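You operate a simulated robot arm through the tools that you are given. There is no shell and no other tool. Be economical: measure what you need, move in short steps, check, and stop when the job is done.

Carry out the task below with a simulated two-armed robot. There is one attempt and no reset: what you move stays moved.

TASK
Take the green nozzle from the top of the dye bench and leave it on the top of the vice bench. Open the tubes door, take the grey insert from the top of the fitting bench and leave it on the top shelf of the tubes cabinet and shut the door again. The order is free.

Only the result counts: the job must be done as asked and must still hold three seconds after the hand-in. Knocking over, shifting, dropping, spilling or breaking anything else fails it.

THE ROBOT
Two 7-joint arms with two-finger parallel grippers on one trunk, on a base that drives. Base frame: it is fixed to the floor where the robot stands at the start and does not move with it; the origin is under the middle of the robot, x ahead of it, y to its left, z up; the surface under the hand at the start is at about z = 0.86. Lengths are in m, angles in degrees, forces in N, time in s.
The left shoulder is at the start at [0.08, 0.131, 0.947], the right one opposite. With the tool pointing down near the work surface each hand reaches from about 0.4 to 0.86 m from the robot's upright axis, wherever it stands, measured 20 degrees to its own side. Places, roughly: green nozzle (3x3x3 cm) [0.5, 0.2, 0.9]; grey insert [-6, -9.5, 0.75]; top of the vice bench [-2.7, 1.1, 0.9]; top shelf of the tubes cabinet [-4.2, -7, 1.2]; tubes door [-4.5, -7, 1]. Payload 1.57 kg a hand.
Tool frame (each hand has its own): the origin (TCP) lies between the finger pads and is the grasp point; the fingertips stand 0.03 m ahead of it; z points along the fingers, y is the line along which they close. Largest opening 0.11 m; finger width 0.024, thickness 0.012; the body of the gripper, 0.048 by 0.112 m, starts 0.078 m behind the TCP.
Orientation is that of the tool frame in the base frame, as a unit quaternion [w, x, y, z]. With the fingers straight down and closing along the base's y, the tool's x points along the base's -x, its y along +y and its z along -z.

THE INTERFACE
- The arms move only by the tool send_rows. It takes "left_moves", "right_moves" or both (then of equal length, played together; a hand with none holds still); each is a list of rows, each an object (a shift or turn left out is 0, a gripper value left out holds the last) with "xyz": the shift along the base's x, y, z in units of 30 mm (1.0 is 30 mm), a list of three; "dr": the turn, a rotation vector about the base's x, y, z in units of 5 degrees (1.0 is 5 degrees), a list of three. In form: [{"xyz": [tx, ty, tz], "dr": [wx, wy, wz]}, ...]. A call has 1 to 20 rows; each row shifts and turns the commanded pose from where the row before left it. "left_jaw" and "right_jaw" are, for a hand that has rows, the finger opening in m, from 0 to 0.11, set as the call begins (left out, the last holds). A call with a number of a shift or a turn outside -1 to 1 is refused whole. Rows are played at 5 a second. More than 0.05 m and 8.6 degrees between two rows, or a gripper value outside its range, and nothing of the call is played. Where a pose cannot be reached the arm comes as near as it can. A force on the tool above 40 N (or 10 N above the force at the start of the call, whichever is more), or a blocked arm, ends the call early, and 0.2 s more pass. Each finger travels about 0.108 m/s and halts on what it meets, pressing with about 28 N; the grip force reading is that of the motor and also rises with nothing between the fingers. The clock runs only during rows and for 0.2 s after the last one: add rows that do not move to give the fingers time. The reply holds the time, the measured pose of the TCP, the force on the tool along the base axes, the opening and the grip force, in the units named above and with some noise, with the torque about the TCP (base axes, N m) and any sound that the robot's microphone picked up.
- Cameras (640 x 400 px; columns grow to the right, rows downward): "scene" is now at [-0.0372, 0.0328, 1.4202]; the picture's right is [0.26, -0.97, 0.00], its down [-0.51, -0.14, -0.85] and it looks along [0.82, 0.22, -0.52] (base axes); focal length 281 px, centre (320, 200). "left" rides on the left gripper at [0.07, -0.016, -0.141] in its tool frame; the picture's right is [0.23, 0.97, 0.00], its down [-0.86, 0.20, -0.48] and it looks along [-0.47, 0.11, 0.88] (tool axes); focal length 222 px, centre (320, 200). "right" rides on the right gripper at [0.07, 0.016, -0.141] in its tool frame; the picture's right is [-0.23, 0.97, 0.00], its down [-0.85, -0.20, -0.48] and it looks along [-0.47, -0.11, 0.88] (tool axes); focal length 222 px, centre (320, 200). There is no depth. A picture from a camera that has moved, and an enlarged one, comes with that camera's place and axes in the base frame and with its lens. The place of the scene camera against the robot may be out by one fixed shift of up to 0.025 m in any direction.
- get_image(camera): a new picture of that camera. No time passes.
- drive_base(legs): drives the robot by 1 to 6 legs, each [ahead, left, turn to the left] in m, m and degrees, along the robot's own axes; the way and the turn of a leg run together, so that a leg with both is an arc; at most 1.5 m and 180 degrees a leg. The arms and the cameras ride along, it lands a little off, and it stops where it bumps. It gives what a move gives.
- head_to(pan, tilt): turns the head with the scene camera to pan (to the left, within 109 degrees either way) and tilt (down, from -29 to 69), counted from straight ahead of the robot. It gives what a move gives.
- inspect(camera, box): a new picture of the part [left, top, right, bottom] of that camera's present view, enlarged. No time passes.
- close_job(): hands the job in; it is judged then, once.

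Go step by step. Nothing tells you exact positions but the pictures and the camera data: compare them with the known pose of the tool, close in by small moves and look again before you grip or let go. The budget is 165 turns and 122 pictures, counting those below and the enlarged ones. Unless the task says otherwise, let go and move clear before handing in, and close with one line.

The tools are called after "Emit:" by a JSON object that holds its "method" and its "body". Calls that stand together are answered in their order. send_rows: Moves the arms, as the interface text tells. Its arguments: {"type":"object","properties":{"left_moves":{"type":"array","items":{"type":"object","properties":{"xyz":{"type":"array","items":{"type":"number"}},"dr":{"type":"array","items":{"type":"number"}}}}},"left_jaw":{"type":"number"},"right_moves":{"type":"array","items":{"type":"object","properties":{"xyz":{"type":"array","items":{"type":"number"}},"dr":{"type":"array","items":{"type":"number"}}}}},"right_jaw":{"type":"number"}},"required":[]} The other tools are called the same way: drive_base (legs) drives the base; head_to (pan, tilt) turns the head that bears the scene camera; get_image (camera) takes a picture; inspect (camera, box) takes an enlarged picture of a part of a camera's view; close_job () hands the job in.

At the start:

```text
time_s: 0.0
left_tool_pos: [0.4336, 0.4238, 1.1687]
left_tool_rot: [0.0, 0.0, 1.0, 0.0]
left_force: [-0.9, 0.1, 1.3]
left_ft_torque: [0.02, -0.03, -0.01]
left_grip_width: 0.1099
left_gripper_force: 0.1
right_tool_pos: [0.5114, -0.0213, 1.0893]
right_tool_rot: [-0.001, 0.001, 1.0, 0.0]
right_force: [0.4, -0.2, -0.2]
right_ft_torque: [0.0, -0.01, 0.03]
right_grip_width: 0.1101
right_gripper_force: 0.2
robot x, y, heading: [-0.0025, -0.0001, 0.1]
head pan, tilt: [15.0, 31.6]
```

scene: 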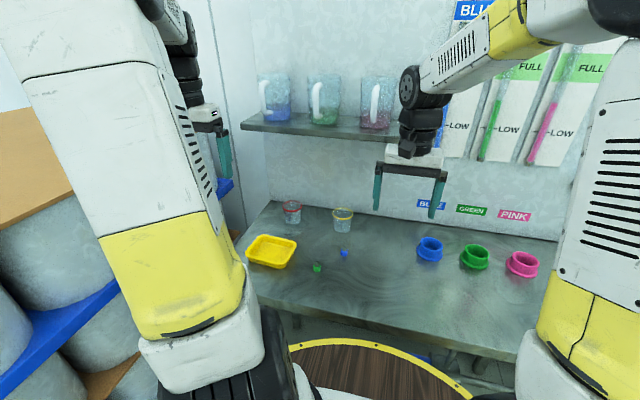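
right: 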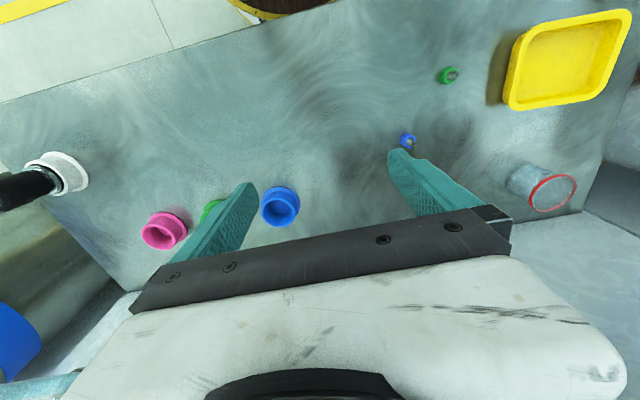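
left: 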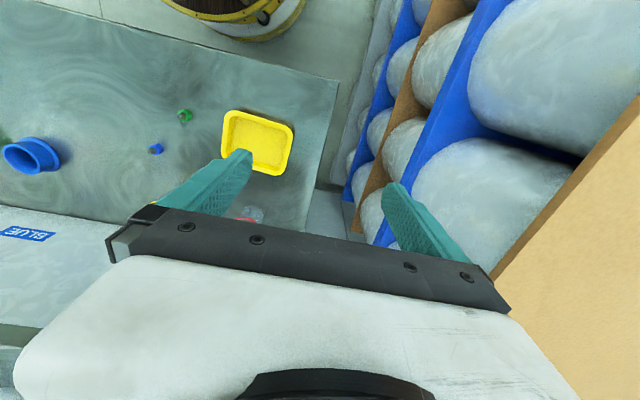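

The nozzle is the small green item near [0.48, 0.18], left of the blue one. I'll bring the left hand above it first.

Emit:
{"method": "send_rows", "body": {"left_moves": [{"xyz": [0.172, -0.911, -0.44]}, {"xyz": [0.172, -0.911, -0.44]}, {"xyz": [0.172, -0.911, -0.44]}, {"xyz": [0.172, -0.911, -0.44]}, {"xyz": [0.172, -0.911, -0.44]}, {"xyz": [0.172, -0.911, -0.44]}, {"xyz": [0.172, -0.911, -0.44]}, {"xyz": [0.172, -0.911, -0.44]}, {"xyz": [0.172, -0.911, -0.44]}, {}], "left_jaw": 0.08}}

Emit:
{"method": "get_image", "body": {"camera": "left"}}

```text
time_s: 2.2
left_tool_pos: [0.4801, 0.1771, 1.0478]
left_tool_rot: [-0.001, 0.0, 1.0, 0.0]
left_force: [-0.7, -0.1, 0.9]
left_ft_torque: [-0.04, -0.02, 0.0]
left_grip_width: 0.08
left_gripper_force: 0.1
right_tool_pos: [0.5108, -0.0214, 1.089]
right_tool_rot: [0.0, 0.001, 1.0, 0.0]
right_force: [-0.5, -0.4, 0.0]
right_ft_torque: [0.01, 0.0, -0.01]
right_grip_width: 0.11
right_gripper_force: 0.1
robot x, y, heading: [0.0009, 0.0035, -0.2]
head pan, tilt: [15.0, 31.6]
```

```text
118 pictures are left
camera left: at [0.4098, 0.1612, 1.1894], right [-0.23, 0.97, 0.0], down [0.86, 0.2, 0.48], along [0.47, 0.11, -0.88], focal length 222 px, centre (320, 200)
```

left: 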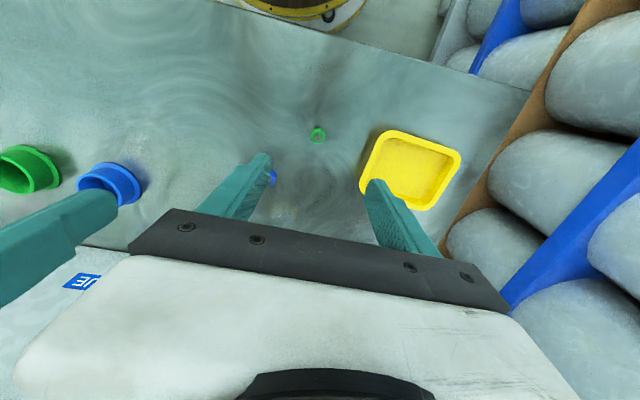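

The nozzle is almost straight under the hand, at about [0.478, 0.173]. I'll go down most of the way and look again.

Emit:
{"method": "send_rows", "body": {"left_moves": [{"xyz": [0, -0.1, -0.9]}, {"xyz": [0, 0, -0.9]}, {"xyz": [0, 0, -0.9]}, {"xyz": [0, 0, -0.9]}, {}], "left_jaw": 0.07}}

Emit:
{"method": "get_image", "body": {"camera": "left"}}

```text
time_s: 3.4
left_tool_pos: [0.4808, 0.1758, 0.9428]
left_tool_rot: [-0.001, 0.0, 1.0, 0.0]
left_force: [-0.4, 0.0, 0.4]
left_ft_torque: [-0.03, 0.03, 0.0]
left_grip_width: 0.0699
left_gripper_force: 0.2
right_tool_pos: [0.5118, -0.0213, 1.088]
right_tool_rot: [0.0, 0.0, 1.0, 0.0]
right_force: [0.6, 0.0, 0.6]
right_ft_torque: [0.01, -0.01, 0.0]
right_grip_width: 0.1101
right_gripper_force: 0.1
robot x, y, heading: [0.0002, -0.0012, 0.0]
head pan, tilt: [15.0, 31.6]
```

```text
117 pictures are left
camera left: at [0.4108, 0.1591, 1.0834], right [-0.23, 0.97, 0.0], down [0.86, 0.2, 0.48], along [0.47, 0.11, -0.88], focal length 222 px, centre (320, 200)
```

left: 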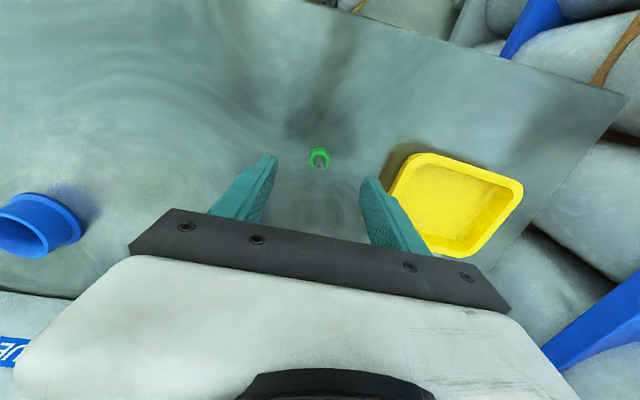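

It's centred between the fingers. I'll go down to about z = 0.896 and close.

Emit:
{"method": "send_rows", "body": {"left_moves": [{"xyz": [-0.1, 0, -0.8]}, {"xyz": [0, 0, -0.72]}, {}]}}

Emit:
{"method": "send_rows", "body": {"left_moves": [{}, {}, {}, {}], "left_jaw": 0.0}}

Emit:
{"method": "get_image", "body": {"camera": "left"}}

```text
time_s: 4.2
left_tool_pos: [0.4765, 0.1758, 0.8978]
left_tool_rot: [0.0, -0.001, 1.0, 0.0]
left_force: [-0.2, 0.2, 0.2]
left_ft_torque: [0.0, 0.01, 0.01]
left_grip_width: 0.0701
left_gripper_force: 0.0
right_tool_pos: [0.5105, -0.0212, 1.0879]
right_tool_rot: [0.0, 0.0, 1.0, 0.0]
right_force: [-0.1, -0.3, 0.8]
right_ft_torque: [0.0, 0.0, -0.01]
right_grip_width: 0.1098
right_gripper_force: 0.0
robot x, y, heading: [0.0019, -0.0015, -0.1]
head pan, tilt: [15.0, 31.6]
```

```text
time_s: 5.2
left_tool_pos: [0.4762, 0.1755, 0.8975]
left_tool_rot: [0.0, 0.0, 1.0, 0.0]
left_force: [0.4, -0.2, -0.3]
left_ft_torque: [-0.03, -0.05, -0.02]
left_grip_width: 0.02
left_gripper_force: 28.2
right_tool_pos: [0.5114, -0.0207, 1.0888]
right_tool_rot: [0.0, 0.0, 1.0, 0.001]
right_force: [-0.7, -0.2, 0.1]
right_ft_torque: [0.01, 0.0, 0.01]
right_grip_width: 0.1099
right_gripper_force: 0.1
robot x, y, heading: [0.0024, 0.0, -0.1]
head pan, tilt: [15.0, 31.6]
```

```text
116 pictures are left
camera left: at [0.4074, 0.1598, 1.0385], right [-0.23, 0.97, 0.0], down [0.86, 0.2, 0.48], along [0.47, 0.11, -0.88], focal length 222 px, centre (320, 200)
```

left: 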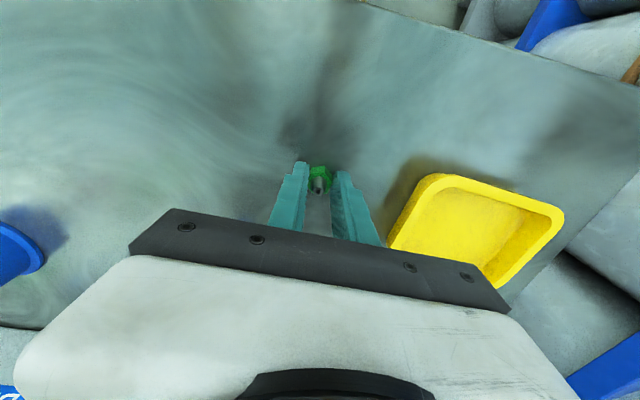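

The nozzle is held at 20 mm. I'll lift it and look around for the way out.

Emit:
{"method": "send_rows", "body": {"left_moves": [{"xyz": [0, 0, 0.9]}, {"xyz": [0, 0, 0.9]}, {"xyz": [0, 0, 0.9]}, {"xyz": [0, 0, 0.9]}, {"xyz": [0, 0.3, 0.9]}, {"xyz": [0, 0.3, 0.9]}, {"xyz": [0, 0.3, 0.9]}, {}]}}

Emit:
{"method": "get_image", "body": {"camera": "left"}}

Emit:
{"method": "head_to", "body": {"pan": 100, "tilt": 20}}

Emit:
{"method": "get_image", "body": {"camera": "scene"}}

Emit:
{"method": "head_to", "body": {"pan": -100, "tilt": 20}}

Emit:
{"method": "get_image", "body": {"camera": "scene"}}

```text
time_s: 7.0
left_tool_pos: [0.4761, 0.2026, 1.0845]
left_tool_rot: [0.0, 0.0, 1.0, 0.001]
left_force: [-0.1, 0.2, -0.6]
left_ft_torque: [-0.01, 0.0, 0.01]
left_grip_width: 0.0
left_gripper_force: 21.3
right_tool_pos: [0.5117, -0.0217, 1.0896]
right_tool_rot: [0.0, 0.0, 1.0, 0.001]
right_force: [-0.4, 0.1, -0.4]
right_ft_torque: [-0.01, -0.03, 0.02]
right_grip_width: 0.1102
right_gripper_force: 0.1
robot x, y, heading: [0.0017, -0.0012, -0.3]
head pan, tilt: [15.0, 31.6]
```

```text
115 pictures are left
camera left: at [0.4058, 0.1869, 1.2254], right [-0.23, 0.97, 0.0], down [0.86, 0.2, 0.48], along [0.47, 0.11, -0.88], focal length 222 px, centre (320, 200)
```

left: 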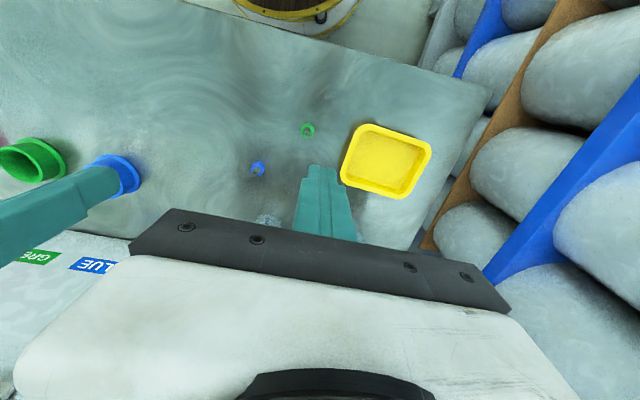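

```text
time_s: 8.6
left_tool_pos: [0.4753, 0.2029, 1.0843]
left_tool_rot: [0.0, 0.0, 1.0, 0.0]
left_force: [-0.3, -0.5, 1.0]
left_ft_torque: [0.0, -0.01, 0.0]
left_grip_width: 0.0001
left_gripper_force: 21.3
right_tool_pos: [0.5123, -0.0205, 1.0899]
right_tool_rot: [0.0, 0.0, 1.0, 0.0]
right_force: [0.5, 0.0, 0.2]
right_ft_torque: [0.02, -0.01, -0.02]
right_grip_width: 0.1098
right_gripper_force: 0.0
robot x, y, heading: [0.0004, 0.0019, -0.0]
head pan, tilt: [100.0, 20.0]
```

```text
114 pictures are left
camera scene: at [-0.14, 0.1013, 1.4388], right [0.98, 0.17, 0.0], down [0.06, -0.34, -0.94], along [-0.16, 0.93, -0.34], focal length 281 px, centre (320, 200)
```

scene: 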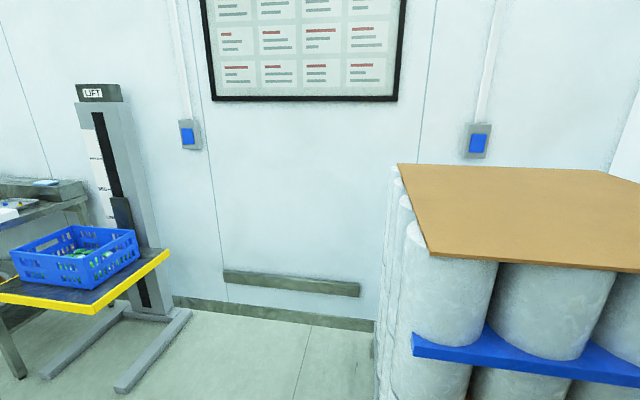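

```text
time_s: 11.5
left_tool_pos: [0.4762, 0.2027, 1.0831]
left_tool_rot: [0.0, -0.001, 1.0, 0.0]
left_force: [0.3, -0.6, 0.0]
left_ft_torque: [-0.02, -0.02, 0.0]
left_grip_width: 0.0003
left_gripper_force: 21.2
right_tool_pos: [0.5105, -0.0205, 1.0889]
right_tool_rot: [0.0, 0.0, 1.0, 0.0]
right_force: [-0.4, -0.9, -0.2]
right_ft_torque: [-0.02, 0.0, 0.0]
right_grip_width: 0.1098
right_gripper_force: 0.0
robot x, y, heading: [-0.0024, -0.0011, -0.0]
head pan, tilt: [-100.0, 20.0]
```

```text
113 pictures are left
camera scene: at [-0.14, -0.0822, 1.4388], right [-0.98, 0.17, 0.0], down [0.06, 0.34, -0.94], along [-0.16, -0.93, -0.34], focal length 281 px, centre (320, 200)
```

scene: 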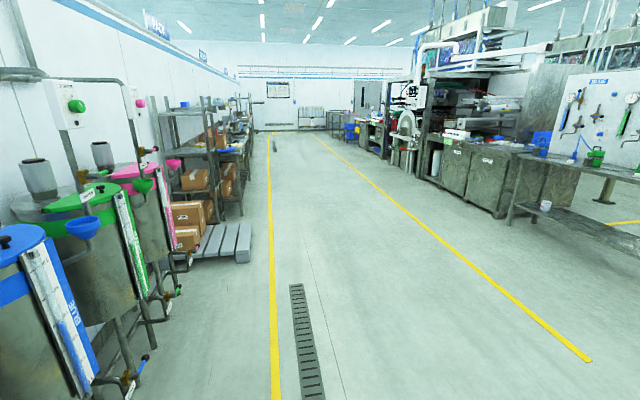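

It slipped out during the lift: the jaws are empty and the nozzle is still on the bench. I'll look at its shape up close.

Emit:
{"method": "inspect", "body": {"camera": "left", "box": [240, 90, 370, 170]}}

Emit:
{"method": "head_to", "body": {"pan": 15, "tilt": 40}}

Emit:
{"method": "get_image", "body": {"camera": "scene"}}

```text
4.92 times, centred on (305, 130) of left
camera zoom: at [0.4058, 0.1867, 1.2251], right [-0.23, 0.97, 0.0], down [0.86, 0.2, 0.48], along [0.47, 0.11, -0.88], focal length 1094 px, centre (394, 545)
```

zoom: 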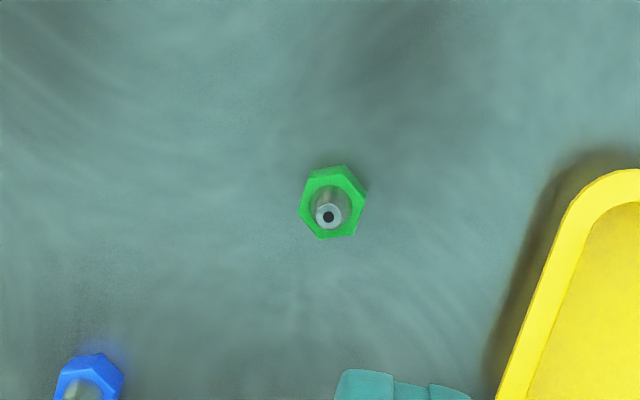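

```text
time_s: 13.5
left_tool_pos: [0.4757, 0.2017, 1.0843]
left_tool_rot: [0.0, 0.0, 1.0, 0.001]
left_force: [0.8, -0.8, -0.3]
left_ft_torque: [0.0, -0.02, 0.0]
left_grip_width: 0.0001
left_gripper_force: 21.4
right_tool_pos: [0.511, -0.0207, 1.0895]
right_tool_rot: [0.0, 0.0, 1.0, 0.0]
right_force: [0.6, -0.3, -0.7]
right_ft_torque: [0.01, 0.02, -0.04]
right_grip_width: 0.1101
right_gripper_force: 0.0
robot x, y, heading: [0.001, 0.002, -0.0]
head pan, tilt: [15.0, 40.0]
```

```text
111 pictures are left
camera scene: at [-0.0417, 0.0315, 1.4074], right [0.26, -0.97, 0.0], down [-0.62, -0.17, -0.77], along [0.74, 0.2, -0.64], focal length 281 px, centre (320, 200)
```

scene: 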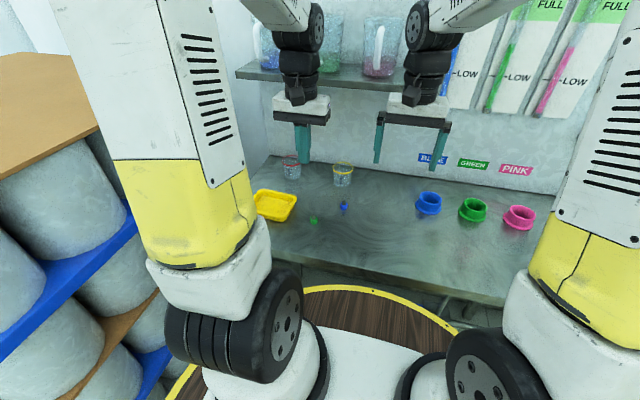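

The nozzle stands upright on a roughly 2 cm hex base, with its grey tip up. I held it too near the top of the hex, so I'll go back lower at about [0.48, 0.184].

Emit:
{"method": "send_rows", "body": {"left_moves": [{"xyz": [0.1, -0.6, 0]}, {"xyz": [0, 0, -0.9]}, {"xyz": [0, 0, -0.9]}, {"xyz": [0, 0, -0.9]}, {"xyz": [0, 0, -0.9]}, {"xyz": [0, 0, -0.9]}, {}], "left_jaw": 0.06}}

Emit:
{"method": "inspect", "body": {"camera": "left", "box": [240, 110, 400, 210]}}

```text
time_s: 15.1
left_tool_pos: [0.4792, 0.1825, 0.9484]
left_tool_rot: [0.0, 0.0, 1.0, 0.0]
left_force: [-0.9, 0.3, 0.2]
left_ft_torque: [-0.03, 0.0, -0.01]
left_grip_width: 0.0599
left_gripper_force: 0.1
right_tool_pos: [0.5113, -0.0217, 1.0901]
right_tool_rot: [0.001, 0.0, 1.0, 0.0]
right_force: [0.8, 0.2, 0.8]
right_ft_torque: [-0.01, -0.01, -0.01]
right_grip_width: 0.1097
right_gripper_force: 0.0
robot x, y, heading: [0.0003, 0.0025, 0.0]
head pan, tilt: [15.0, 40.0]
```

```text
4.00 times, centred on (320, 160) of left
camera zoom: at [0.4096, 0.1668, 1.0899], right [-0.23, 0.97, 0.0], down [0.86, 0.2, 0.48], along [0.47, 0.11, -0.88], focal length 888 px, centre (320, 360)
```

zoom: 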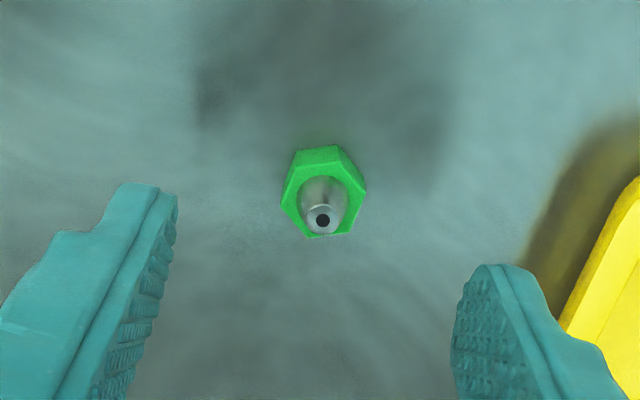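

The hex is centred. I'll go down to the bench surface.

Emit:
{"method": "send_rows", "body": {"left_moves": [{"xyz": [0, 0.03, -0.8]}, {"xyz": [0, 0, -0.8]}, {"xyz": [0, 0, -0.25]}, {}]}}

Emit:
{"method": "inspect", "body": {"camera": "left", "box": [240, 130, 400, 230]}}

```text
time_s: 16.1
left_tool_pos: [0.4798, 0.1847, 0.894]
left_tool_rot: [0.0, -0.001, 1.0, -0.001]
left_force: [0.4, 1.3, 0.1]
left_ft_torque: [0.02, 0.0, 0.0]
left_grip_width: 0.0598
left_gripper_force: 0.1
right_tool_pos: [0.5121, -0.02, 1.0887]
right_tool_rot: [0.001, 0.0, 1.0, 0.001]
right_force: [0.2, -0.3, -0.2]
right_ft_torque: [0.01, -0.01, 0.0]
right_grip_width: 0.11
right_gripper_force: 0.0
robot x, y, heading: [0.0006, 0.0011, 0.1]
head pan, tilt: [15.0, 40.0]
```

```text
4.00 times, centred on (320, 180) of left
camera zoom: at [0.4111, 0.1678, 1.0347], right [-0.23, 0.97, 0.0], down [0.86, 0.2, 0.48], along [0.47, 0.11, -0.88], focal length 888 px, centre (320, 280)
```

zoom: 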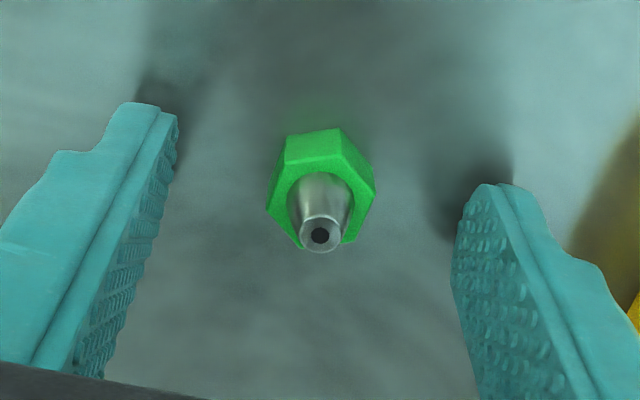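

There's still some room under the tips, so I'll creep lower in small steps.

Emit:
{"method": "send_rows", "body": {"left_moves": [{"xyz": [0, 0, -0.07]}, {"xyz": [0, 0, -0.07]}, {}]}}

```text
time_s: 16.9
left_tool_pos: [0.4794, 0.1836, 0.8894]
left_tool_rot: [0.0, 0.0, 1.0, 0.001]
left_force: [-0.2, 0.8, 1.2]
left_ft_torque: [-0.01, 0.0, -0.02]
left_grip_width: 0.0601
left_gripper_force: 0.1
right_tool_pos: [0.5116, -0.0218, 1.089]
right_tool_rot: [0.0, 0.001, 1.0, 0.0]
right_force: [-0.3, 0.9, 0.2]
right_ft_torque: [-0.01, -0.01, 0.01]
right_grip_width: 0.1099
right_gripper_force: 0.0
robot x, y, heading: [-0.0021, 0.004, -0.1]
head pan, tilt: [15.0, 40.0]
```

Emit:
{"method": "send_rows", "body": {"left_moves": [{"xyz": [0, 0, -0.07]}, {"xyz": [0, 0, -0.07]}, {"xyz": [0, 0, -0.07]}, {}]}}

```text
time_s: 17.3
left_tool_pos: [0.4809, 0.1832, 0.8898]
left_tool_rot: [0.002, 0.0, 1.0, 0.0]
left_force: [-6.8, -0.6, 11.5]
left_ft_torque: [-0.39, 0.33, -0.17]
left_grip_width: 0.0601
left_gripper_force: 0.1
right_tool_pos: [0.5104, -0.0209, 1.0891]
right_tool_rot: [0.0, 0.0, 1.0, 0.0]
right_force: [-0.1, 1.1, -0.2]
right_ft_torque: [-0.03, -0.04, 0.02]
right_grip_width: 0.1098
right_gripper_force: 0.0
robot x, y, heading: [-0.0002, -0.0004, -0.0]
head pan, tilt: [15.0, 40.0]
stopped in row 2 (left hand): the force on the tool passed its limit at 47 N (the readings are from after the stop); the commanded pose is now the measured one
```

The tips touch the bench at TCP z of about 0.889. I'll raise 1 mm and close there.

Emit:
{"method": "send_rows", "body": {"left_moves": [{"xyz": [0, 0, 0.04]}, {}]}}

Emit:
{"method": "send_rows", "body": {"left_moves": [{}, {}, {}, {}, {}], "left_jaw": 0.0}}

Emit:
{"method": "send_rows", "body": {"left_moves": [{"xyz": [0, 0, 0.3]}, {"xyz": [0, 0, 0.3]}, {"xyz": [0, 0, 0.5]}, {}]}}

Emit:
{"method": "inspect", "body": {"camera": "left", "box": [240, 130, 400, 230]}}

```text
time_s: 17.9
left_tool_pos: [0.481, 0.1839, 0.8902]
left_tool_rot: [0.002, 0.0, 1.0, 0.0]
left_force: [1.5, -0.2, -0.4]
left_ft_torque: [0.01, 0.04, -0.04]
left_grip_width: 0.0601
left_gripper_force: 0.0
right_tool_pos: [0.5105, -0.0208, 1.0882]
right_tool_rot: [0.0, 0.0, 1.0, 0.0]
right_force: [-0.2, 0.2, 0.5]
right_ft_torque: [0.01, -0.03, -0.02]
right_grip_width: 0.1102
right_gripper_force: 0.1
robot x, y, heading: [0.0031, -0.0004, 0.2]
head pan, tilt: [15.0, 40.0]
```

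```text
time_s: 19.1
left_tool_pos: [0.4818, 0.1839, 0.89]
left_tool_rot: [0.001, 0.0, 1.0, 0.001]
left_force: [1.3, -0.5, -0.6]
left_ft_torque: [-0.02, 0.02, 0.01]
left_grip_width: 0.0202
left_gripper_force: 28.6
right_tool_pos: [0.5112, -0.021, 1.0885]
right_tool_rot: [0.0, 0.0, 1.0, 0.0]
right_force: [-0.3, -0.2, 0.0]
right_ft_torque: [0.0, 0.0, 0.01]
right_grip_width: 0.1099
right_gripper_force: 0.1
robot x, y, heading: [0.0002, 0.0057, 0.0]
head pan, tilt: [15.0, 40.0]
```

```text
time_s: 20.1
left_tool_pos: [0.4812, 0.1837, 0.9242]
left_tool_rot: [0.001, 0.0, 1.0, 0.0]
left_force: [0.1, 1.1, -0.3]
left_ft_torque: [0.02, 0.0, 0.01]
left_grip_width: 0.02
left_gripper_force: 27.9
right_tool_pos: [0.511, -0.0209, 1.0895]
right_tool_rot: [0.0, 0.0, 1.0, 0.001]
right_force: [0.1, -0.3, -0.2]
right_ft_torque: [-0.02, -0.02, 0.03]
right_grip_width: 0.1101
right_gripper_force: 0.1
robot x, y, heading: [0.0023, -0.0011, 0.2]
head pan, tilt: [15.0, 40.0]
```

```text
4.00 times, centred on (320, 180) of left
camera zoom: at [0.4111, 0.1665, 1.0652], right [-0.23, 0.97, 0.0], down [0.85, 0.2, 0.48], along [0.47, 0.11, -0.88], focal length 888 px, centre (320, 280)
```

zoom: 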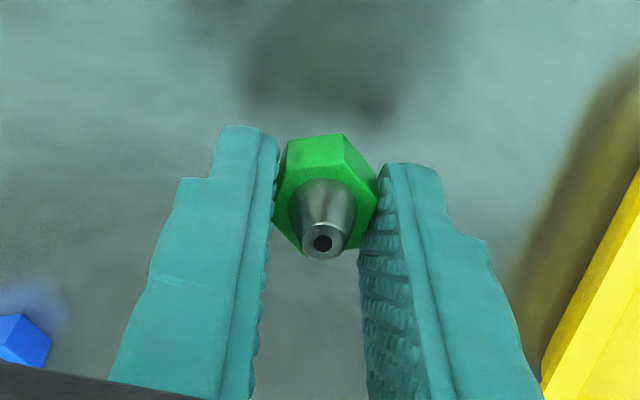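

This time it holds: the width stays at 20 mm off the bench. I'll raise it, then back away from the bench and look around.

Emit:
{"method": "send_rows", "body": {"left_moves": [{"xyz": [0, 0, 0.7]}, {"xyz": [0, 0, 0.9]}, {"xyz": [0, 0, 0.9]}, {"xyz": [0, 0, 0.9]}, {"xyz": [-0.3, 0, 0.9]}, {"xyz": [-0.5, 0, 0.7]}, {"xyz": [-0.5, 0, 0.5]}, {}]}}

Emit:
{"method": "drive_base", "body": {"legs": [[-0.6, 0, 0]]}}

Emit:
{"method": "head_to", "body": {"pan": 109, "tilt": 25}}

Emit:
{"method": "get_image", "body": {"camera": "scene"}}

Emit:
{"method": "get_image", "body": {"camera": "left"}}

```text
time_s: 21.9
left_tool_pos: [0.4436, 0.1842, 1.0911]
left_tool_rot: [0.001, 0.0, 1.0, 0.001]
left_force: [-0.6, 0.0, -0.3]
left_ft_torque: [-0.04, 0.03, -0.02]
left_grip_width: 0.0201
left_gripper_force: 27.5
right_tool_pos: [0.5113, -0.0221, 1.0898]
right_tool_rot: [-0.001, 0.0, 1.0, 0.001]
right_force: [0.4, -0.3, 0.0]
right_ft_torque: [0.01, 0.01, 0.01]
right_grip_width: 0.1101
right_gripper_force: 0.1
robot x, y, heading: [0.0009, 0.0054, -0.2]
head pan, tilt: [15.0, 40.0]
```

```text
time_s: 25.3
left_tool_pos: [-0.1582, 0.1847, 1.0914]
left_tool_rot: [0.001, -0.003, 1.0, 0.0]
left_force: [-0.2, 0.4, 0.3]
left_ft_torque: [-0.01, 0.01, -0.01]
left_grip_width: 0.0199
left_gripper_force: 27.9
right_tool_pos: [-0.0881, -0.0191, 1.0903]
right_tool_rot: [-0.001, -0.003, 1.0, 0.0]
right_force: [0.3, 0.3, 0.0]
right_ft_torque: [0.01, 0.02, -0.01]
right_grip_width: 0.1102
right_gripper_force: 0.1
robot x, y, heading: [-0.5999, -0.0053, 0.5]
head pan, tilt: [15.0, 40.0]
```

```text
time_s: 27.0
left_tool_pos: [-0.1586, 0.1853, 1.0907]
left_tool_rot: [0.001, -0.004, 1.0, 0.0]
left_force: [-0.5, -0.3, -0.5]
left_ft_torque: [0.01, 0.03, -0.01]
left_grip_width: 0.0202
left_gripper_force: 27.5
right_tool_pos: [-0.0883, -0.0195, 1.0881]
right_tool_rot: [0.001, -0.004, 1.0, 0.0]
right_force: [0.0, 0.7, 0.0]
right_ft_torque: [0.0, -0.01, -0.02]
right_grip_width: 0.11
right_gripper_force: 0.0
robot x, y, heading: [-0.6014, -0.0023, 0.3]
head pan, tilt: [108.9, 25.0]
```

```text
107 pictures are left
camera scene: at [-0.7548, 0.0935, 1.4307], right [0.94, 0.33, 0.0], down [0.14, -0.4, -0.91], along [-0.3, 0.86, -0.42], focal length 281 px, centre (320, 200)
```

scene: 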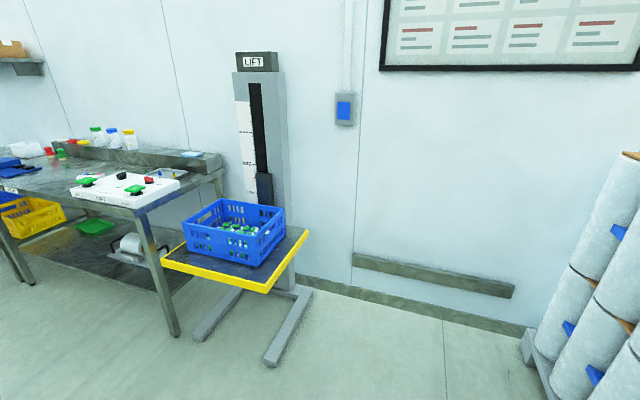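

```text
106 pictures are left
camera left: at [-0.2283, 0.1683, 1.232], right [-0.23, 0.97, 0.0], down [0.85, 0.21, 0.48], along [0.47, 0.11, -0.88], focal length 222 px, centre (320, 200)
```

left: 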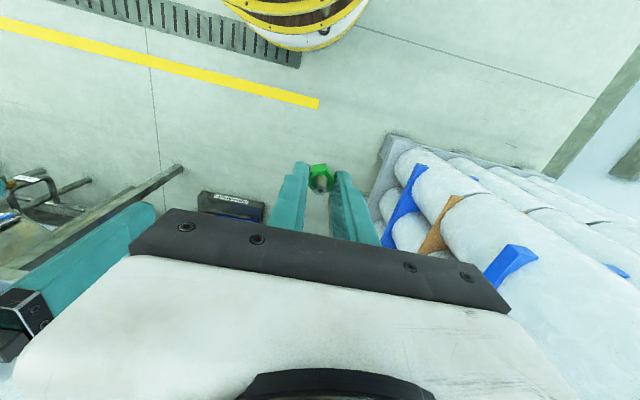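

The long bench with the white tray starts near [-1.8, 0.85] and runs towards -x, so it is probably the vice bench. I'll turn left to face +y and look along it.

Emit:
{"method": "drive_base", "body": {"legs": [[0, 0, 90]]}}

Emit:
{"method": "head_to", "body": {"pan": 70, "tilt": 20}}

Emit:
{"method": "get_image", "body": {"camera": "scene"}}

```text
time_s: 31.2
left_tool_pos: [-0.7819, 0.4417, 1.0907]
left_tool_rot: [0.001, -0.705, 0.709, 0.0]
left_force: [0.2, -0.3, -0.7]
left_ft_torque: [0.05, -0.01, 0.0]
left_grip_width: 0.0203
left_gripper_force: 28.0
right_tool_pos: [-0.5763, 0.5088, 1.0887]
right_tool_rot: [0.0, -0.705, 0.71, 0.001]
right_force: [-0.1, -0.2, 0.6]
right_ft_torque: [-0.02, 0.01, 0.0]
right_grip_width: 0.1101
right_gripper_force: 0.0
robot x, y, heading: [-0.6013, -0.0025, 89.7]
head pan, tilt: [108.9, 25.0]
```

```text
time_s: 32.3
left_tool_pos: [-0.7811, 0.4427, 1.0911]
left_tool_rot: [0.0, -0.705, 0.709, 0.001]
left_force: [-0.1, 0.3, -0.3]
left_ft_torque: [0.0, -0.01, 0.02]
left_grip_width: 0.0202
left_gripper_force: 27.8
right_tool_pos: [-0.5763, 0.5083, 1.0889]
right_tool_rot: [-0.001, -0.705, 0.709, -0.001]
right_force: [0.3, 0.0, 0.1]
right_ft_torque: [0.01, 0.0, 0.0]
right_grip_width: 0.1099
right_gripper_force: 0.0
robot x, y, heading: [-0.5966, -0.0055, 89.6]
head pan, tilt: [70.0, 20.0]
```

```text
105 pictures are left
camera scene: at [-0.6729, -0.1001, 1.4388], right [0.35, 0.94, 0.0], down [0.32, -0.12, -0.94], along [-0.88, 0.33, -0.34], focal length 281 px, centre (320, 200)
```

scene: 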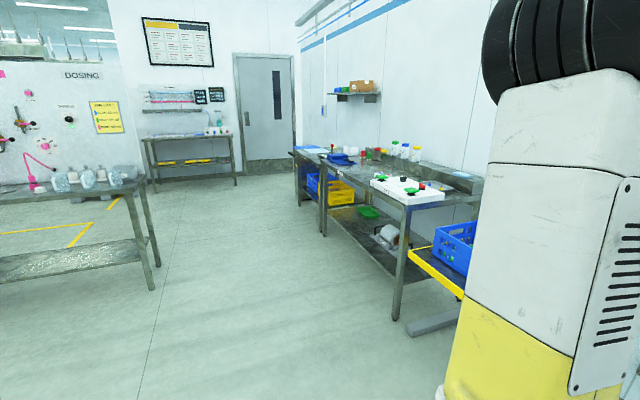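

Emit:
{"method": "inspect", "body": {"camera": "scene", "box": [270, 110, 510, 260]}}

```text
2.67 times, centred on (390, 185) of scene
camera zoom: at [-0.6729, -0.1001, 1.4388], right [0.35, 0.94, 0.0], down [0.32, -0.12, -0.94], along [-0.88, 0.33, -0.34], focal length 750 px, centre (133, 240)
```

zoom: 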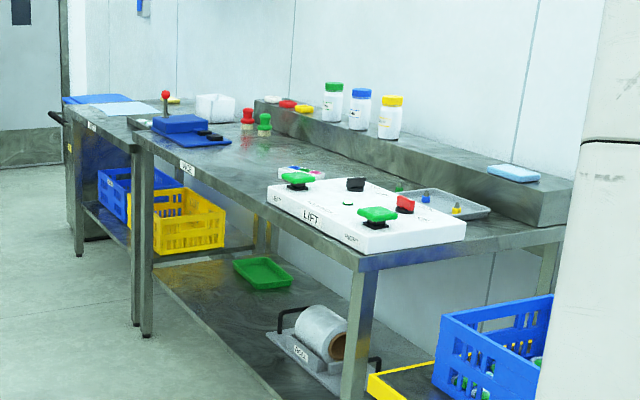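

The bench with the blue "VICE" block spans x from -1.9 to -3.3, with its front edge near y = 0.9. There is free top around x = -2.65. I'll strafe there and look down.

Emit:
{"method": "drive_base", "body": {"legs": [[0, 0.95, 0], [0, 0.9, 0]]}}

Emit:
{"method": "head_to", "body": {"pan": 15, "tilt": 30}}

Emit:
{"method": "get_image", "body": {"camera": "scene"}}

Emit:
{"method": "get_image", "body": {"camera": "left"}}

```text
time_s: 41.5
left_tool_pos: [-2.6183, 0.4395, 1.0919]
left_tool_rot: [0.001, -0.704, 0.71, 0.001]
left_force: [-0.3, 0.1, 0.0]
left_ft_torque: [-0.02, -0.01, -0.04]
left_grip_width: 0.0201
left_gripper_force: 28.0
right_tool_pos: [-2.4142, 0.5048, 1.0886]
right_tool_rot: [-0.001, -0.704, 0.71, 0.001]
right_force: [0.2, 0.0, 0.0]
right_ft_torque: [0.01, -0.01, 0.03]
right_grip_width: 0.11
right_gripper_force: 0.1
robot x, y, heading: [-2.442, -0.0052, 89.6]
head pan, tilt: [70.0, 20.0]
```

```text
time_s: 42.8
left_tool_pos: [-2.6197, 0.4397, 1.0914]
left_tool_rot: [0.001, -0.704, 0.71, 0.001]
left_force: [-1.3, 0.3, -0.6]
left_ft_torque: [0.02, -0.01, 0.01]
left_grip_width: 0.0203
left_gripper_force: 28.0
right_tool_pos: [-2.414, 0.505, 1.0899]
right_tool_rot: [0.0, -0.704, 0.71, 0.001]
right_force: [1.0, -1.0, 0.0]
right_ft_torque: [0.02, -0.01, -0.02]
right_grip_width: 0.1102
right_gripper_force: 0.1
robot x, y, heading: [-2.4411, -0.0061, 89.5]
head pan, tilt: [15.0, 30.0]
```

```text
103 pictures are left
camera scene: at [-2.4474, -0.0481, 1.4227], right [0.97, 0.25, 0.0], down [0.13, -0.48, -0.87], along [-0.22, 0.84, -0.5], focal length 281 px, centre (320, 200)
```

scene: 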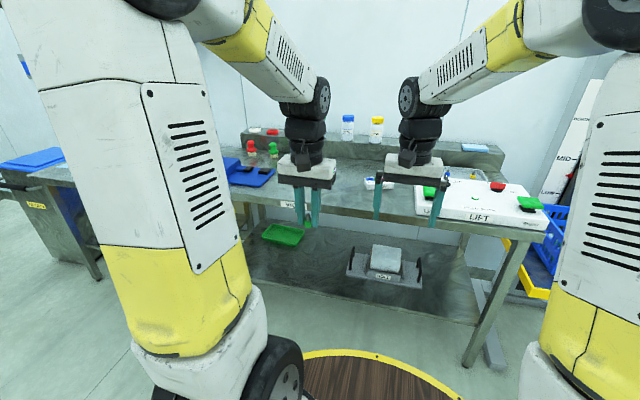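

```text
102 pictures are left
camera left: at [-2.6037, 0.3697, 1.232], right [-0.98, -0.22, 0.0], down [-0.19, 0.86, 0.48], along [-0.1, 0.47, -0.88], focal length 222 px, centre (320, 200)
```

left: 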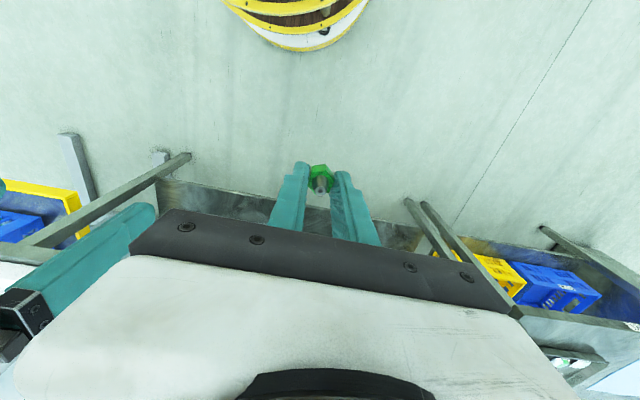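

The bench's front edge is near y = 0.83 and the spot in front of the left hand is free. I'll drive 0.35 m ahead and check from above.

Emit:
{"method": "drive_base", "body": {"legs": [[0.35, 0, 0]]}}

Emit:
{"method": "get_image", "body": {"camera": "left"}}

Emit:
{"method": "get_image", "body": {"camera": "scene"}}

```text
time_s: 45.0
left_tool_pos: [-2.6173, 0.7854, 1.0915]
left_tool_rot: [0.001, -0.704, 0.71, 0.0]
left_force: [0.9, 0.4, -1.5]
left_ft_torque: [-0.01, 0.03, -0.02]
left_grip_width: 0.0201
left_gripper_force: 28.4
right_tool_pos: [-2.4115, 0.8519, 1.0893]
right_tool_rot: [0.0, -0.704, 0.71, 0.0]
right_force: [-0.6, -0.9, 0.0]
right_ft_torque: [-0.05, -0.02, -0.04]
right_grip_width: 0.11
right_gripper_force: 0.0
robot x, y, heading: [-2.4374, 0.3409, 89.7]
head pan, tilt: [15.0, 30.0]
```

```text
101 pictures are left
camera left: at [-2.6015, 0.7153, 1.232], right [-0.98, -0.22, 0.0], down [-0.19, 0.86, 0.48], along [-0.11, 0.47, -0.88], focal length 222 px, centre (320, 200)
```

left: 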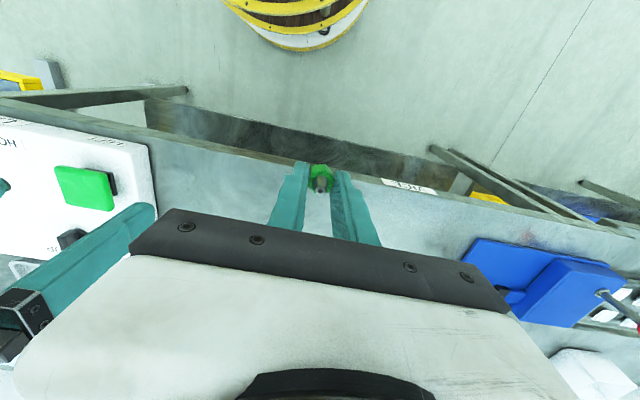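

```text
100 pictures are left
camera scene: at [-2.4447, 0.2978, 1.4227], right [0.97, 0.25, 0.0], down [0.13, -0.48, -0.87], along [-0.22, 0.84, -0.5], focal length 281 px, centre (320, 200)
```

scene: 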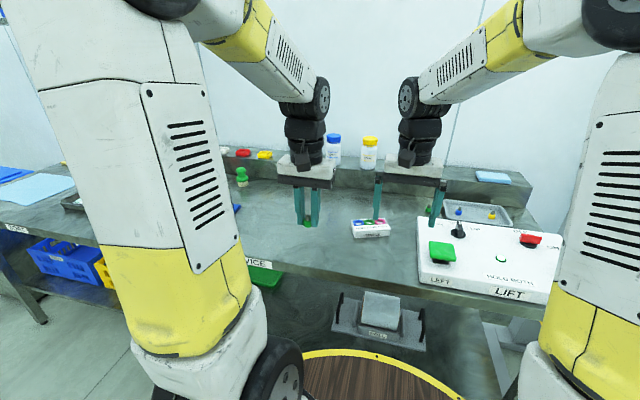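

The edge is at about y = 0.86. I'll extend to about [-2.67, 1.0], which is clear of the card box and the vice, then lower most of the way.

Emit:
{"method": "send_rows", "body": {"left_moves": [{"xyz": [-0.2, 0.9, 0]}, {"xyz": [-0.2, 0.9, 0]}, {"xyz": [-0.2, 0.9, 0]}, {"xyz": [-0.2, 0.9, 0]}, {"xyz": [-0.2, 0.9, 0]}, {"xyz": [-0.2, 0.9, 0]}, {"xyz": [-0.2, 0.9, 0]}, {"xyz": [-0.2, 0.9, 0]}, {"xyz": [0, 0, -0.8]}, {"xyz": [0, 0, -0.8]}, {"xyz": [0, 0, -0.8]}, {"xyz": [0, 0, -0.8]}, {"xyz": [0, 0, -0.8]}, {}]}}

Emit:
{"method": "get_image", "body": {"camera": "left"}}

Emit:
{"method": "get_image", "body": {"camera": "scene"}}

```text
time_s: 48.0
left_tool_pos: [-2.6663, 1.0024, 0.9707]
left_tool_rot: [0.001, -0.705, 0.709, 0.0]
left_force: [0.1, -0.2, 0.3]
left_ft_torque: [0.01, 0.0, 0.01]
left_grip_width: 0.0199
left_gripper_force: 28.4
right_tool_pos: [-2.4134, 0.8514, 1.0895]
right_tool_rot: [0.0, -0.705, 0.709, 0.0]
right_force: [-0.4, -0.2, -0.1]
right_ft_torque: [0.01, 0.03, 0.01]
right_grip_width: 0.1099
right_gripper_force: 0.0
robot x, y, heading: [-2.4366, 0.3401, 89.9]
head pan, tilt: [15.0, 30.0]
```

```text
99 pictures are left
camera left: at [-2.6498, 0.9316, 1.1118], right [-0.98, -0.22, 0.0], down [-0.19, 0.86, 0.48], along [-0.11, 0.47, -0.88], focal length 222 px, centre (320, 200)
```

left: 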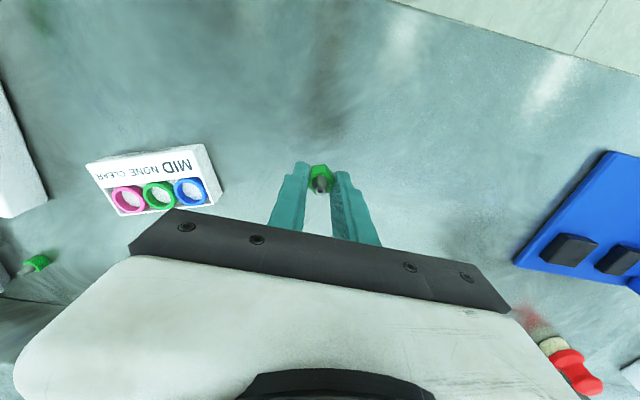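

```text
98 pictures are left
camera scene: at [-2.4447, 0.2979, 1.4227], right [0.97, 0.25, 0.0], down [0.13, -0.48, -0.87], along [-0.22, 0.84, -0.5], focal length 281 px, centre (320, 200)
```

scene: 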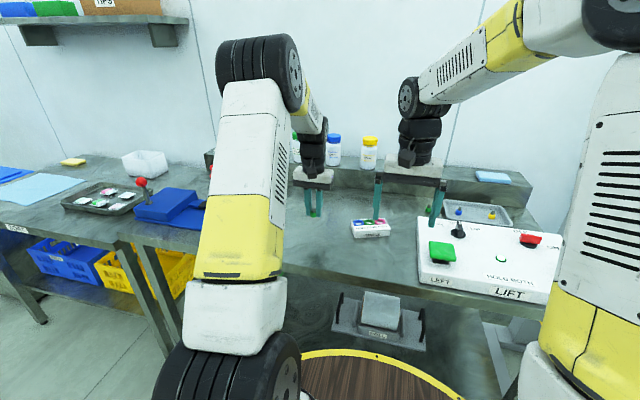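

The spot is clear. I'll lower in small steps until it touches.

Emit:
{"method": "send_rows", "body": {"left_moves": [{"xyz": [0, 0, -0.4]}, {"xyz": [0, 0, -0.4]}, {"xyz": [0, 0, -0.4]}, {"xyz": [0, 0, -0.2]}, {"xyz": [0, 0, -0.1]}, {"xyz": [0, 0, -0.1]}, {"xyz": [0, 0, -0.1]}, {"xyz": [0, 0, -0.1]}, {"xyz": [0, 0, -0.1]}, {"xyz": [0, 0, -0.1]}, {"xyz": [0, 0, -0.1]}, {"xyz": [0, 0, -0.1]}, {"xyz": [0, 0, -0.1]}, {"xyz": [0, 0, -0.1]}]}}

Emit:
{"method": "get_image", "body": {"camera": "left"}}

```text
time_s: 51.0
left_tool_pos: [-2.6666, 1.0007, 0.8982]
left_tool_rot: [0.001, -0.705, 0.71, 0.001]
left_force: [-0.2, 0.4, -0.8]
left_ft_torque: [-0.01, -0.02, -0.01]
left_grip_width: 0.0199
left_gripper_force: 28.2
right_tool_pos: [-2.4125, 0.8525, 1.0884]
right_tool_rot: [0.0, -0.704, 0.71, 0.0]
right_force: [0.4, -0.2, -0.2]
right_ft_torque: [0.01, -0.03, 0.0]
right_grip_width: 0.1101
right_gripper_force: 0.1
robot x, y, heading: [-2.4367, 0.3391, 89.7]
head pan, tilt: [15.0, 30.0]
```

```text
97 pictures are left
camera left: at [-2.6498, 0.931, 1.0398], right [-0.98, -0.22, 0.0], down [-0.19, 0.86, 0.48], along [-0.11, 0.47, -0.88], focal length 222 px, centre (320, 200)
```

left: 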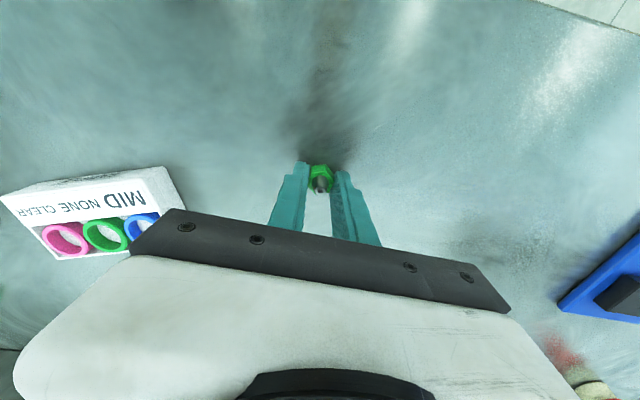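

Emit:
{"method": "send_rows", "body": {"left_moves": [{"xyz": [0, 0, -0.07]}, {"xyz": [0, 0, -0.07]}, {"xyz": [0, 0, -0.07]}, {"xyz": [0, 0, -0.07]}, {"xyz": [0, 0, -0.07]}, {"xyz": [0, 0, -0.07]}, {"xyz": [0, 0, -0.07]}, {"xyz": [0, 0, -0.07]}, {"xyz": [0, 0, -0.07]}, {"xyz": [0, 0, -0.07]}]}}

```text
time_s: 52.5
left_tool_pos: [-2.6658, 1.0009, 0.8909]
left_tool_rot: [0.002, -0.704, 0.71, 0.003]
left_force: [0.6, -1.8, 7.7]
left_ft_torque: [-0.12, -0.08, -0.02]
left_grip_width: 0.0199
left_gripper_force: 28.0
right_tool_pos: [-2.4113, 0.8507, 1.0899]
right_tool_rot: [0.0, -0.705, 0.709, 0.0]
right_force: [0.1, -0.3, 0.4]
right_ft_torque: [0.0, 0.0, 0.03]
right_grip_width: 0.1099
right_gripper_force: 0.0
robot x, y, heading: [-2.4349, 0.3413, 89.7]
head pan, tilt: [15.0, 30.0]
stopped in row 7 (left hand): the force on the tool passed its limit at 45 N (the readings are from after the stop); the commanded pose is now the measured one
```

It has touched down at TCP z = 0.891. I'll open a little, rise straight up and check.

Emit:
{"method": "send_rows", "body": {"left_moves": [{}, {}, {}], "left_jaw": 0.05}}

Emit:
{"method": "send_rows", "body": {"left_moves": [{"xyz": [0, 0, 0.4]}, {"xyz": [0, 0, 0.6]}, {"xyz": [0, 0, 0.9]}, {"xyz": [0, 0, 0.9]}, {"xyz": [0, 0, 0.9]}, {}]}}

Emit:
{"method": "get_image", "body": {"camera": "left"}}

```text
time_s: 53.3
left_tool_pos: [-2.668, 1.0034, 0.8902]
left_tool_rot: [0.001, -0.705, 0.709, 0.004]
left_force: [-13.6, 2.3, 17.5]
left_ft_torque: [-0.16, 0.04, -0.11]
left_grip_width: 0.0377
left_gripper_force: 0.1
right_tool_pos: [-2.4125, 0.8518, 1.0894]
right_tool_rot: [0.0, -0.704, 0.71, 0.0]
right_force: [-0.3, 0.3, 0.1]
right_ft_torque: [0.01, 0.01, -0.01]
right_grip_width: 0.1101
right_gripper_force: 0.1
robot x, y, heading: [-2.4372, 0.3406, 89.6]
head pan, tilt: [15.0, 30.0]
```

```text
time_s: 54.7
left_tool_pos: [-2.6661, 1.0026, 0.9993]
left_tool_rot: [0.002, -0.705, 0.71, 0.002]
left_force: [-0.3, -0.3, 0.3]
left_ft_torque: [-0.02, -0.02, 0.0]
left_grip_width: 0.0499
left_gripper_force: 0.0
right_tool_pos: [-2.411, 0.8533, 1.0892]
right_tool_rot: [0.0, -0.705, 0.71, 0.0]
right_force: [0.6, 0.8, 0.0]
right_ft_torque: [-0.01, 0.03, -0.01]
right_grip_width: 0.1101
right_gripper_force: 0.1
robot x, y, heading: [-2.4399, 0.3411, 89.7]
head pan, tilt: [15.0, 30.0]
```

```text
96 pictures are left
camera left: at [-2.6494, 0.932, 1.1406], right [-0.98, -0.22, 0.0], down [-0.19, 0.85, 0.48], along [-0.11, 0.47, -0.87], focal length 222 px, centre (320, 200)
```

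left: 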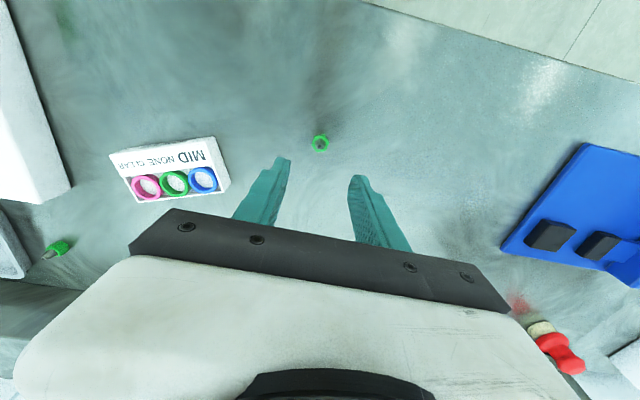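

The nozzle is standing upright on the vice bench. I'll pull the arm back to a travel pose, reverse and survey.

Emit:
{"method": "send_rows", "body": {"left_moves": [{"xyz": [0, 0, 0.9]}, {"xyz": [0, 0, 0.9]}, {"xyz": [0, 0, 0.9]}, {"xyz": [0.2, -0.9, 0.3]}, {"xyz": [0.2, -0.9, 0]}, {"xyz": [0.1, -0.9, 0]}, {"xyz": [0, -0.9, 0]}, {"xyz": [0, -0.9, 0]}, {"xyz": [0, -0.9, 0]}, {"xyz": [0, -0.9, 0]}, {"xyz": [0, -0.9, 0]}, {}]}}

Emit:
{"method": "drive_base", "body": {"legs": [[-0.35, 0, 0]]}}

Emit:
{"method": "head_to", "body": {"pan": 100, "tilt": 15}}

Emit:
{"method": "get_image", "body": {"camera": "scene"}}

Emit:
{"method": "head_to", "body": {"pan": -109, "tilt": 15}}

Emit:
{"method": "get_image", "body": {"camera": "scene"}}

```text
time_s: 57.3
left_tool_pos: [-2.6491, 0.7852, 1.0919]
left_tool_rot: [0.003, -0.705, 0.709, 0.003]
left_force: [-1.4, -0.1, 0.3]
left_ft_torque: [0.0, -0.02, 0.0]
left_grip_width: 0.0499
left_gripper_force: 0.1
right_tool_pos: [-2.4121, 0.8518, 1.0892]
right_tool_rot: [0.0, -0.705, 0.709, 0.0]
right_force: [-0.1, 0.0, 1.2]
right_ft_torque: [0.03, 0.02, -0.01]
right_grip_width: 0.1101
right_gripper_force: 0.1
robot x, y, heading: [-2.4364, 0.339, 89.6]
head pan, tilt: [15.0, 30.0]
```

```text
time_s: 59.6
left_tool_pos: [-2.6559, 0.4326, 1.0924]
left_tool_rot: [0.003, -0.707, 0.707, 0.002]
left_force: [-0.4, 0.0, -0.4]
left_ft_torque: [0.02, 0.01, 0.02]
left_grip_width: 0.0502
left_gripper_force: 0.2
right_tool_pos: [-2.4166, 0.5009, 1.0893]
right_tool_rot: [0.0, 0.708, -0.706, 0.0]
right_force: [-0.1, -0.3, -0.5]
right_ft_torque: [0.02, 0.0, -0.02]
right_grip_width: 0.11
right_gripper_force: 0.0
robot x, y, heading: [-2.4341, -0.0107, 90.1]
head pan, tilt: [15.0, 30.0]
```

```text
time_s: 61.2
left_tool_pos: [-2.6541, 0.4319, 1.091]
left_tool_rot: [0.003, -0.707, 0.707, 0.002]
left_force: [0.8, -1.2, 0.7]
left_ft_torque: [-0.01, -0.02, 0.02]
left_grip_width: 0.0501
left_gripper_force: 0.0
right_tool_pos: [-2.417, 0.5, 1.0895]
right_tool_rot: [0.0, 0.708, -0.707, -0.001]
right_force: [-0.9, 0.3, 0.3]
right_ft_torque: [0.04, 0.01, 0.02]
right_grip_width: 0.11
right_gripper_force: 0.0
robot x, y, heading: [-2.4399, -0.0104, 90.3]
head pan, tilt: [100.0, 15.0]
```

```text
95 pictures are left
camera scene: at [-2.5137, -0.157, 1.4469], right [-0.17, 0.98, 0.0], down [0.26, 0.04, -0.97], along [-0.95, -0.17, -0.26], focal length 281 px, centre (320, 200)
```

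scene: 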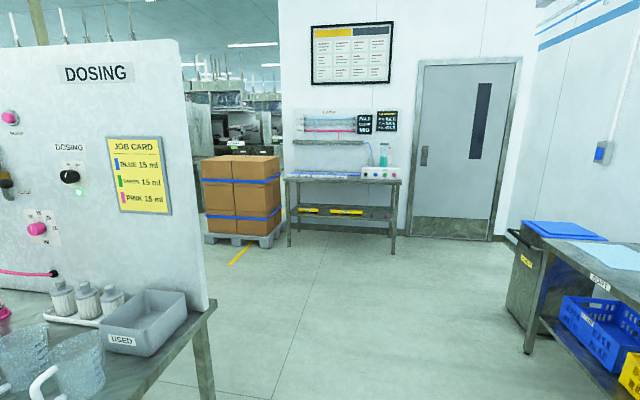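

```text
time_s: 64.2
left_tool_pos: [-2.6554, 0.4318, 1.0898]
left_tool_rot: [-0.002, 0.707, -0.707, -0.003]
left_force: [0.3, 0.1, 0.0]
left_ft_torque: [0.01, 0.0, 0.01]
left_grip_width: 0.0502
left_gripper_force: 0.2
right_tool_pos: [-2.4176, 0.5, 1.0882]
right_tool_rot: [0.0, 0.708, -0.706, 0.0]
right_force: [0.4, 0.0, -0.3]
right_ft_torque: [0.04, -0.01, 0.01]
right_grip_width: 0.1099
right_gripper_force: 0.0
robot x, y, heading: [-2.4411, -0.0108, 90.2]
head pan, tilt: [-108.9, 15.0]
```

```text
94 pictures are left
camera scene: at [-2.3333, -0.1708, 1.4469], right [-0.32, -0.95, 0.0], down [-0.24, 0.08, -0.97], along [0.91, -0.31, -0.26], focal length 281 px, centre (320, 200)
```

scene: 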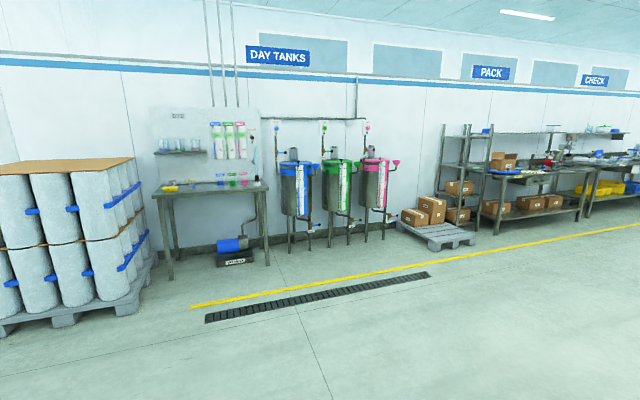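

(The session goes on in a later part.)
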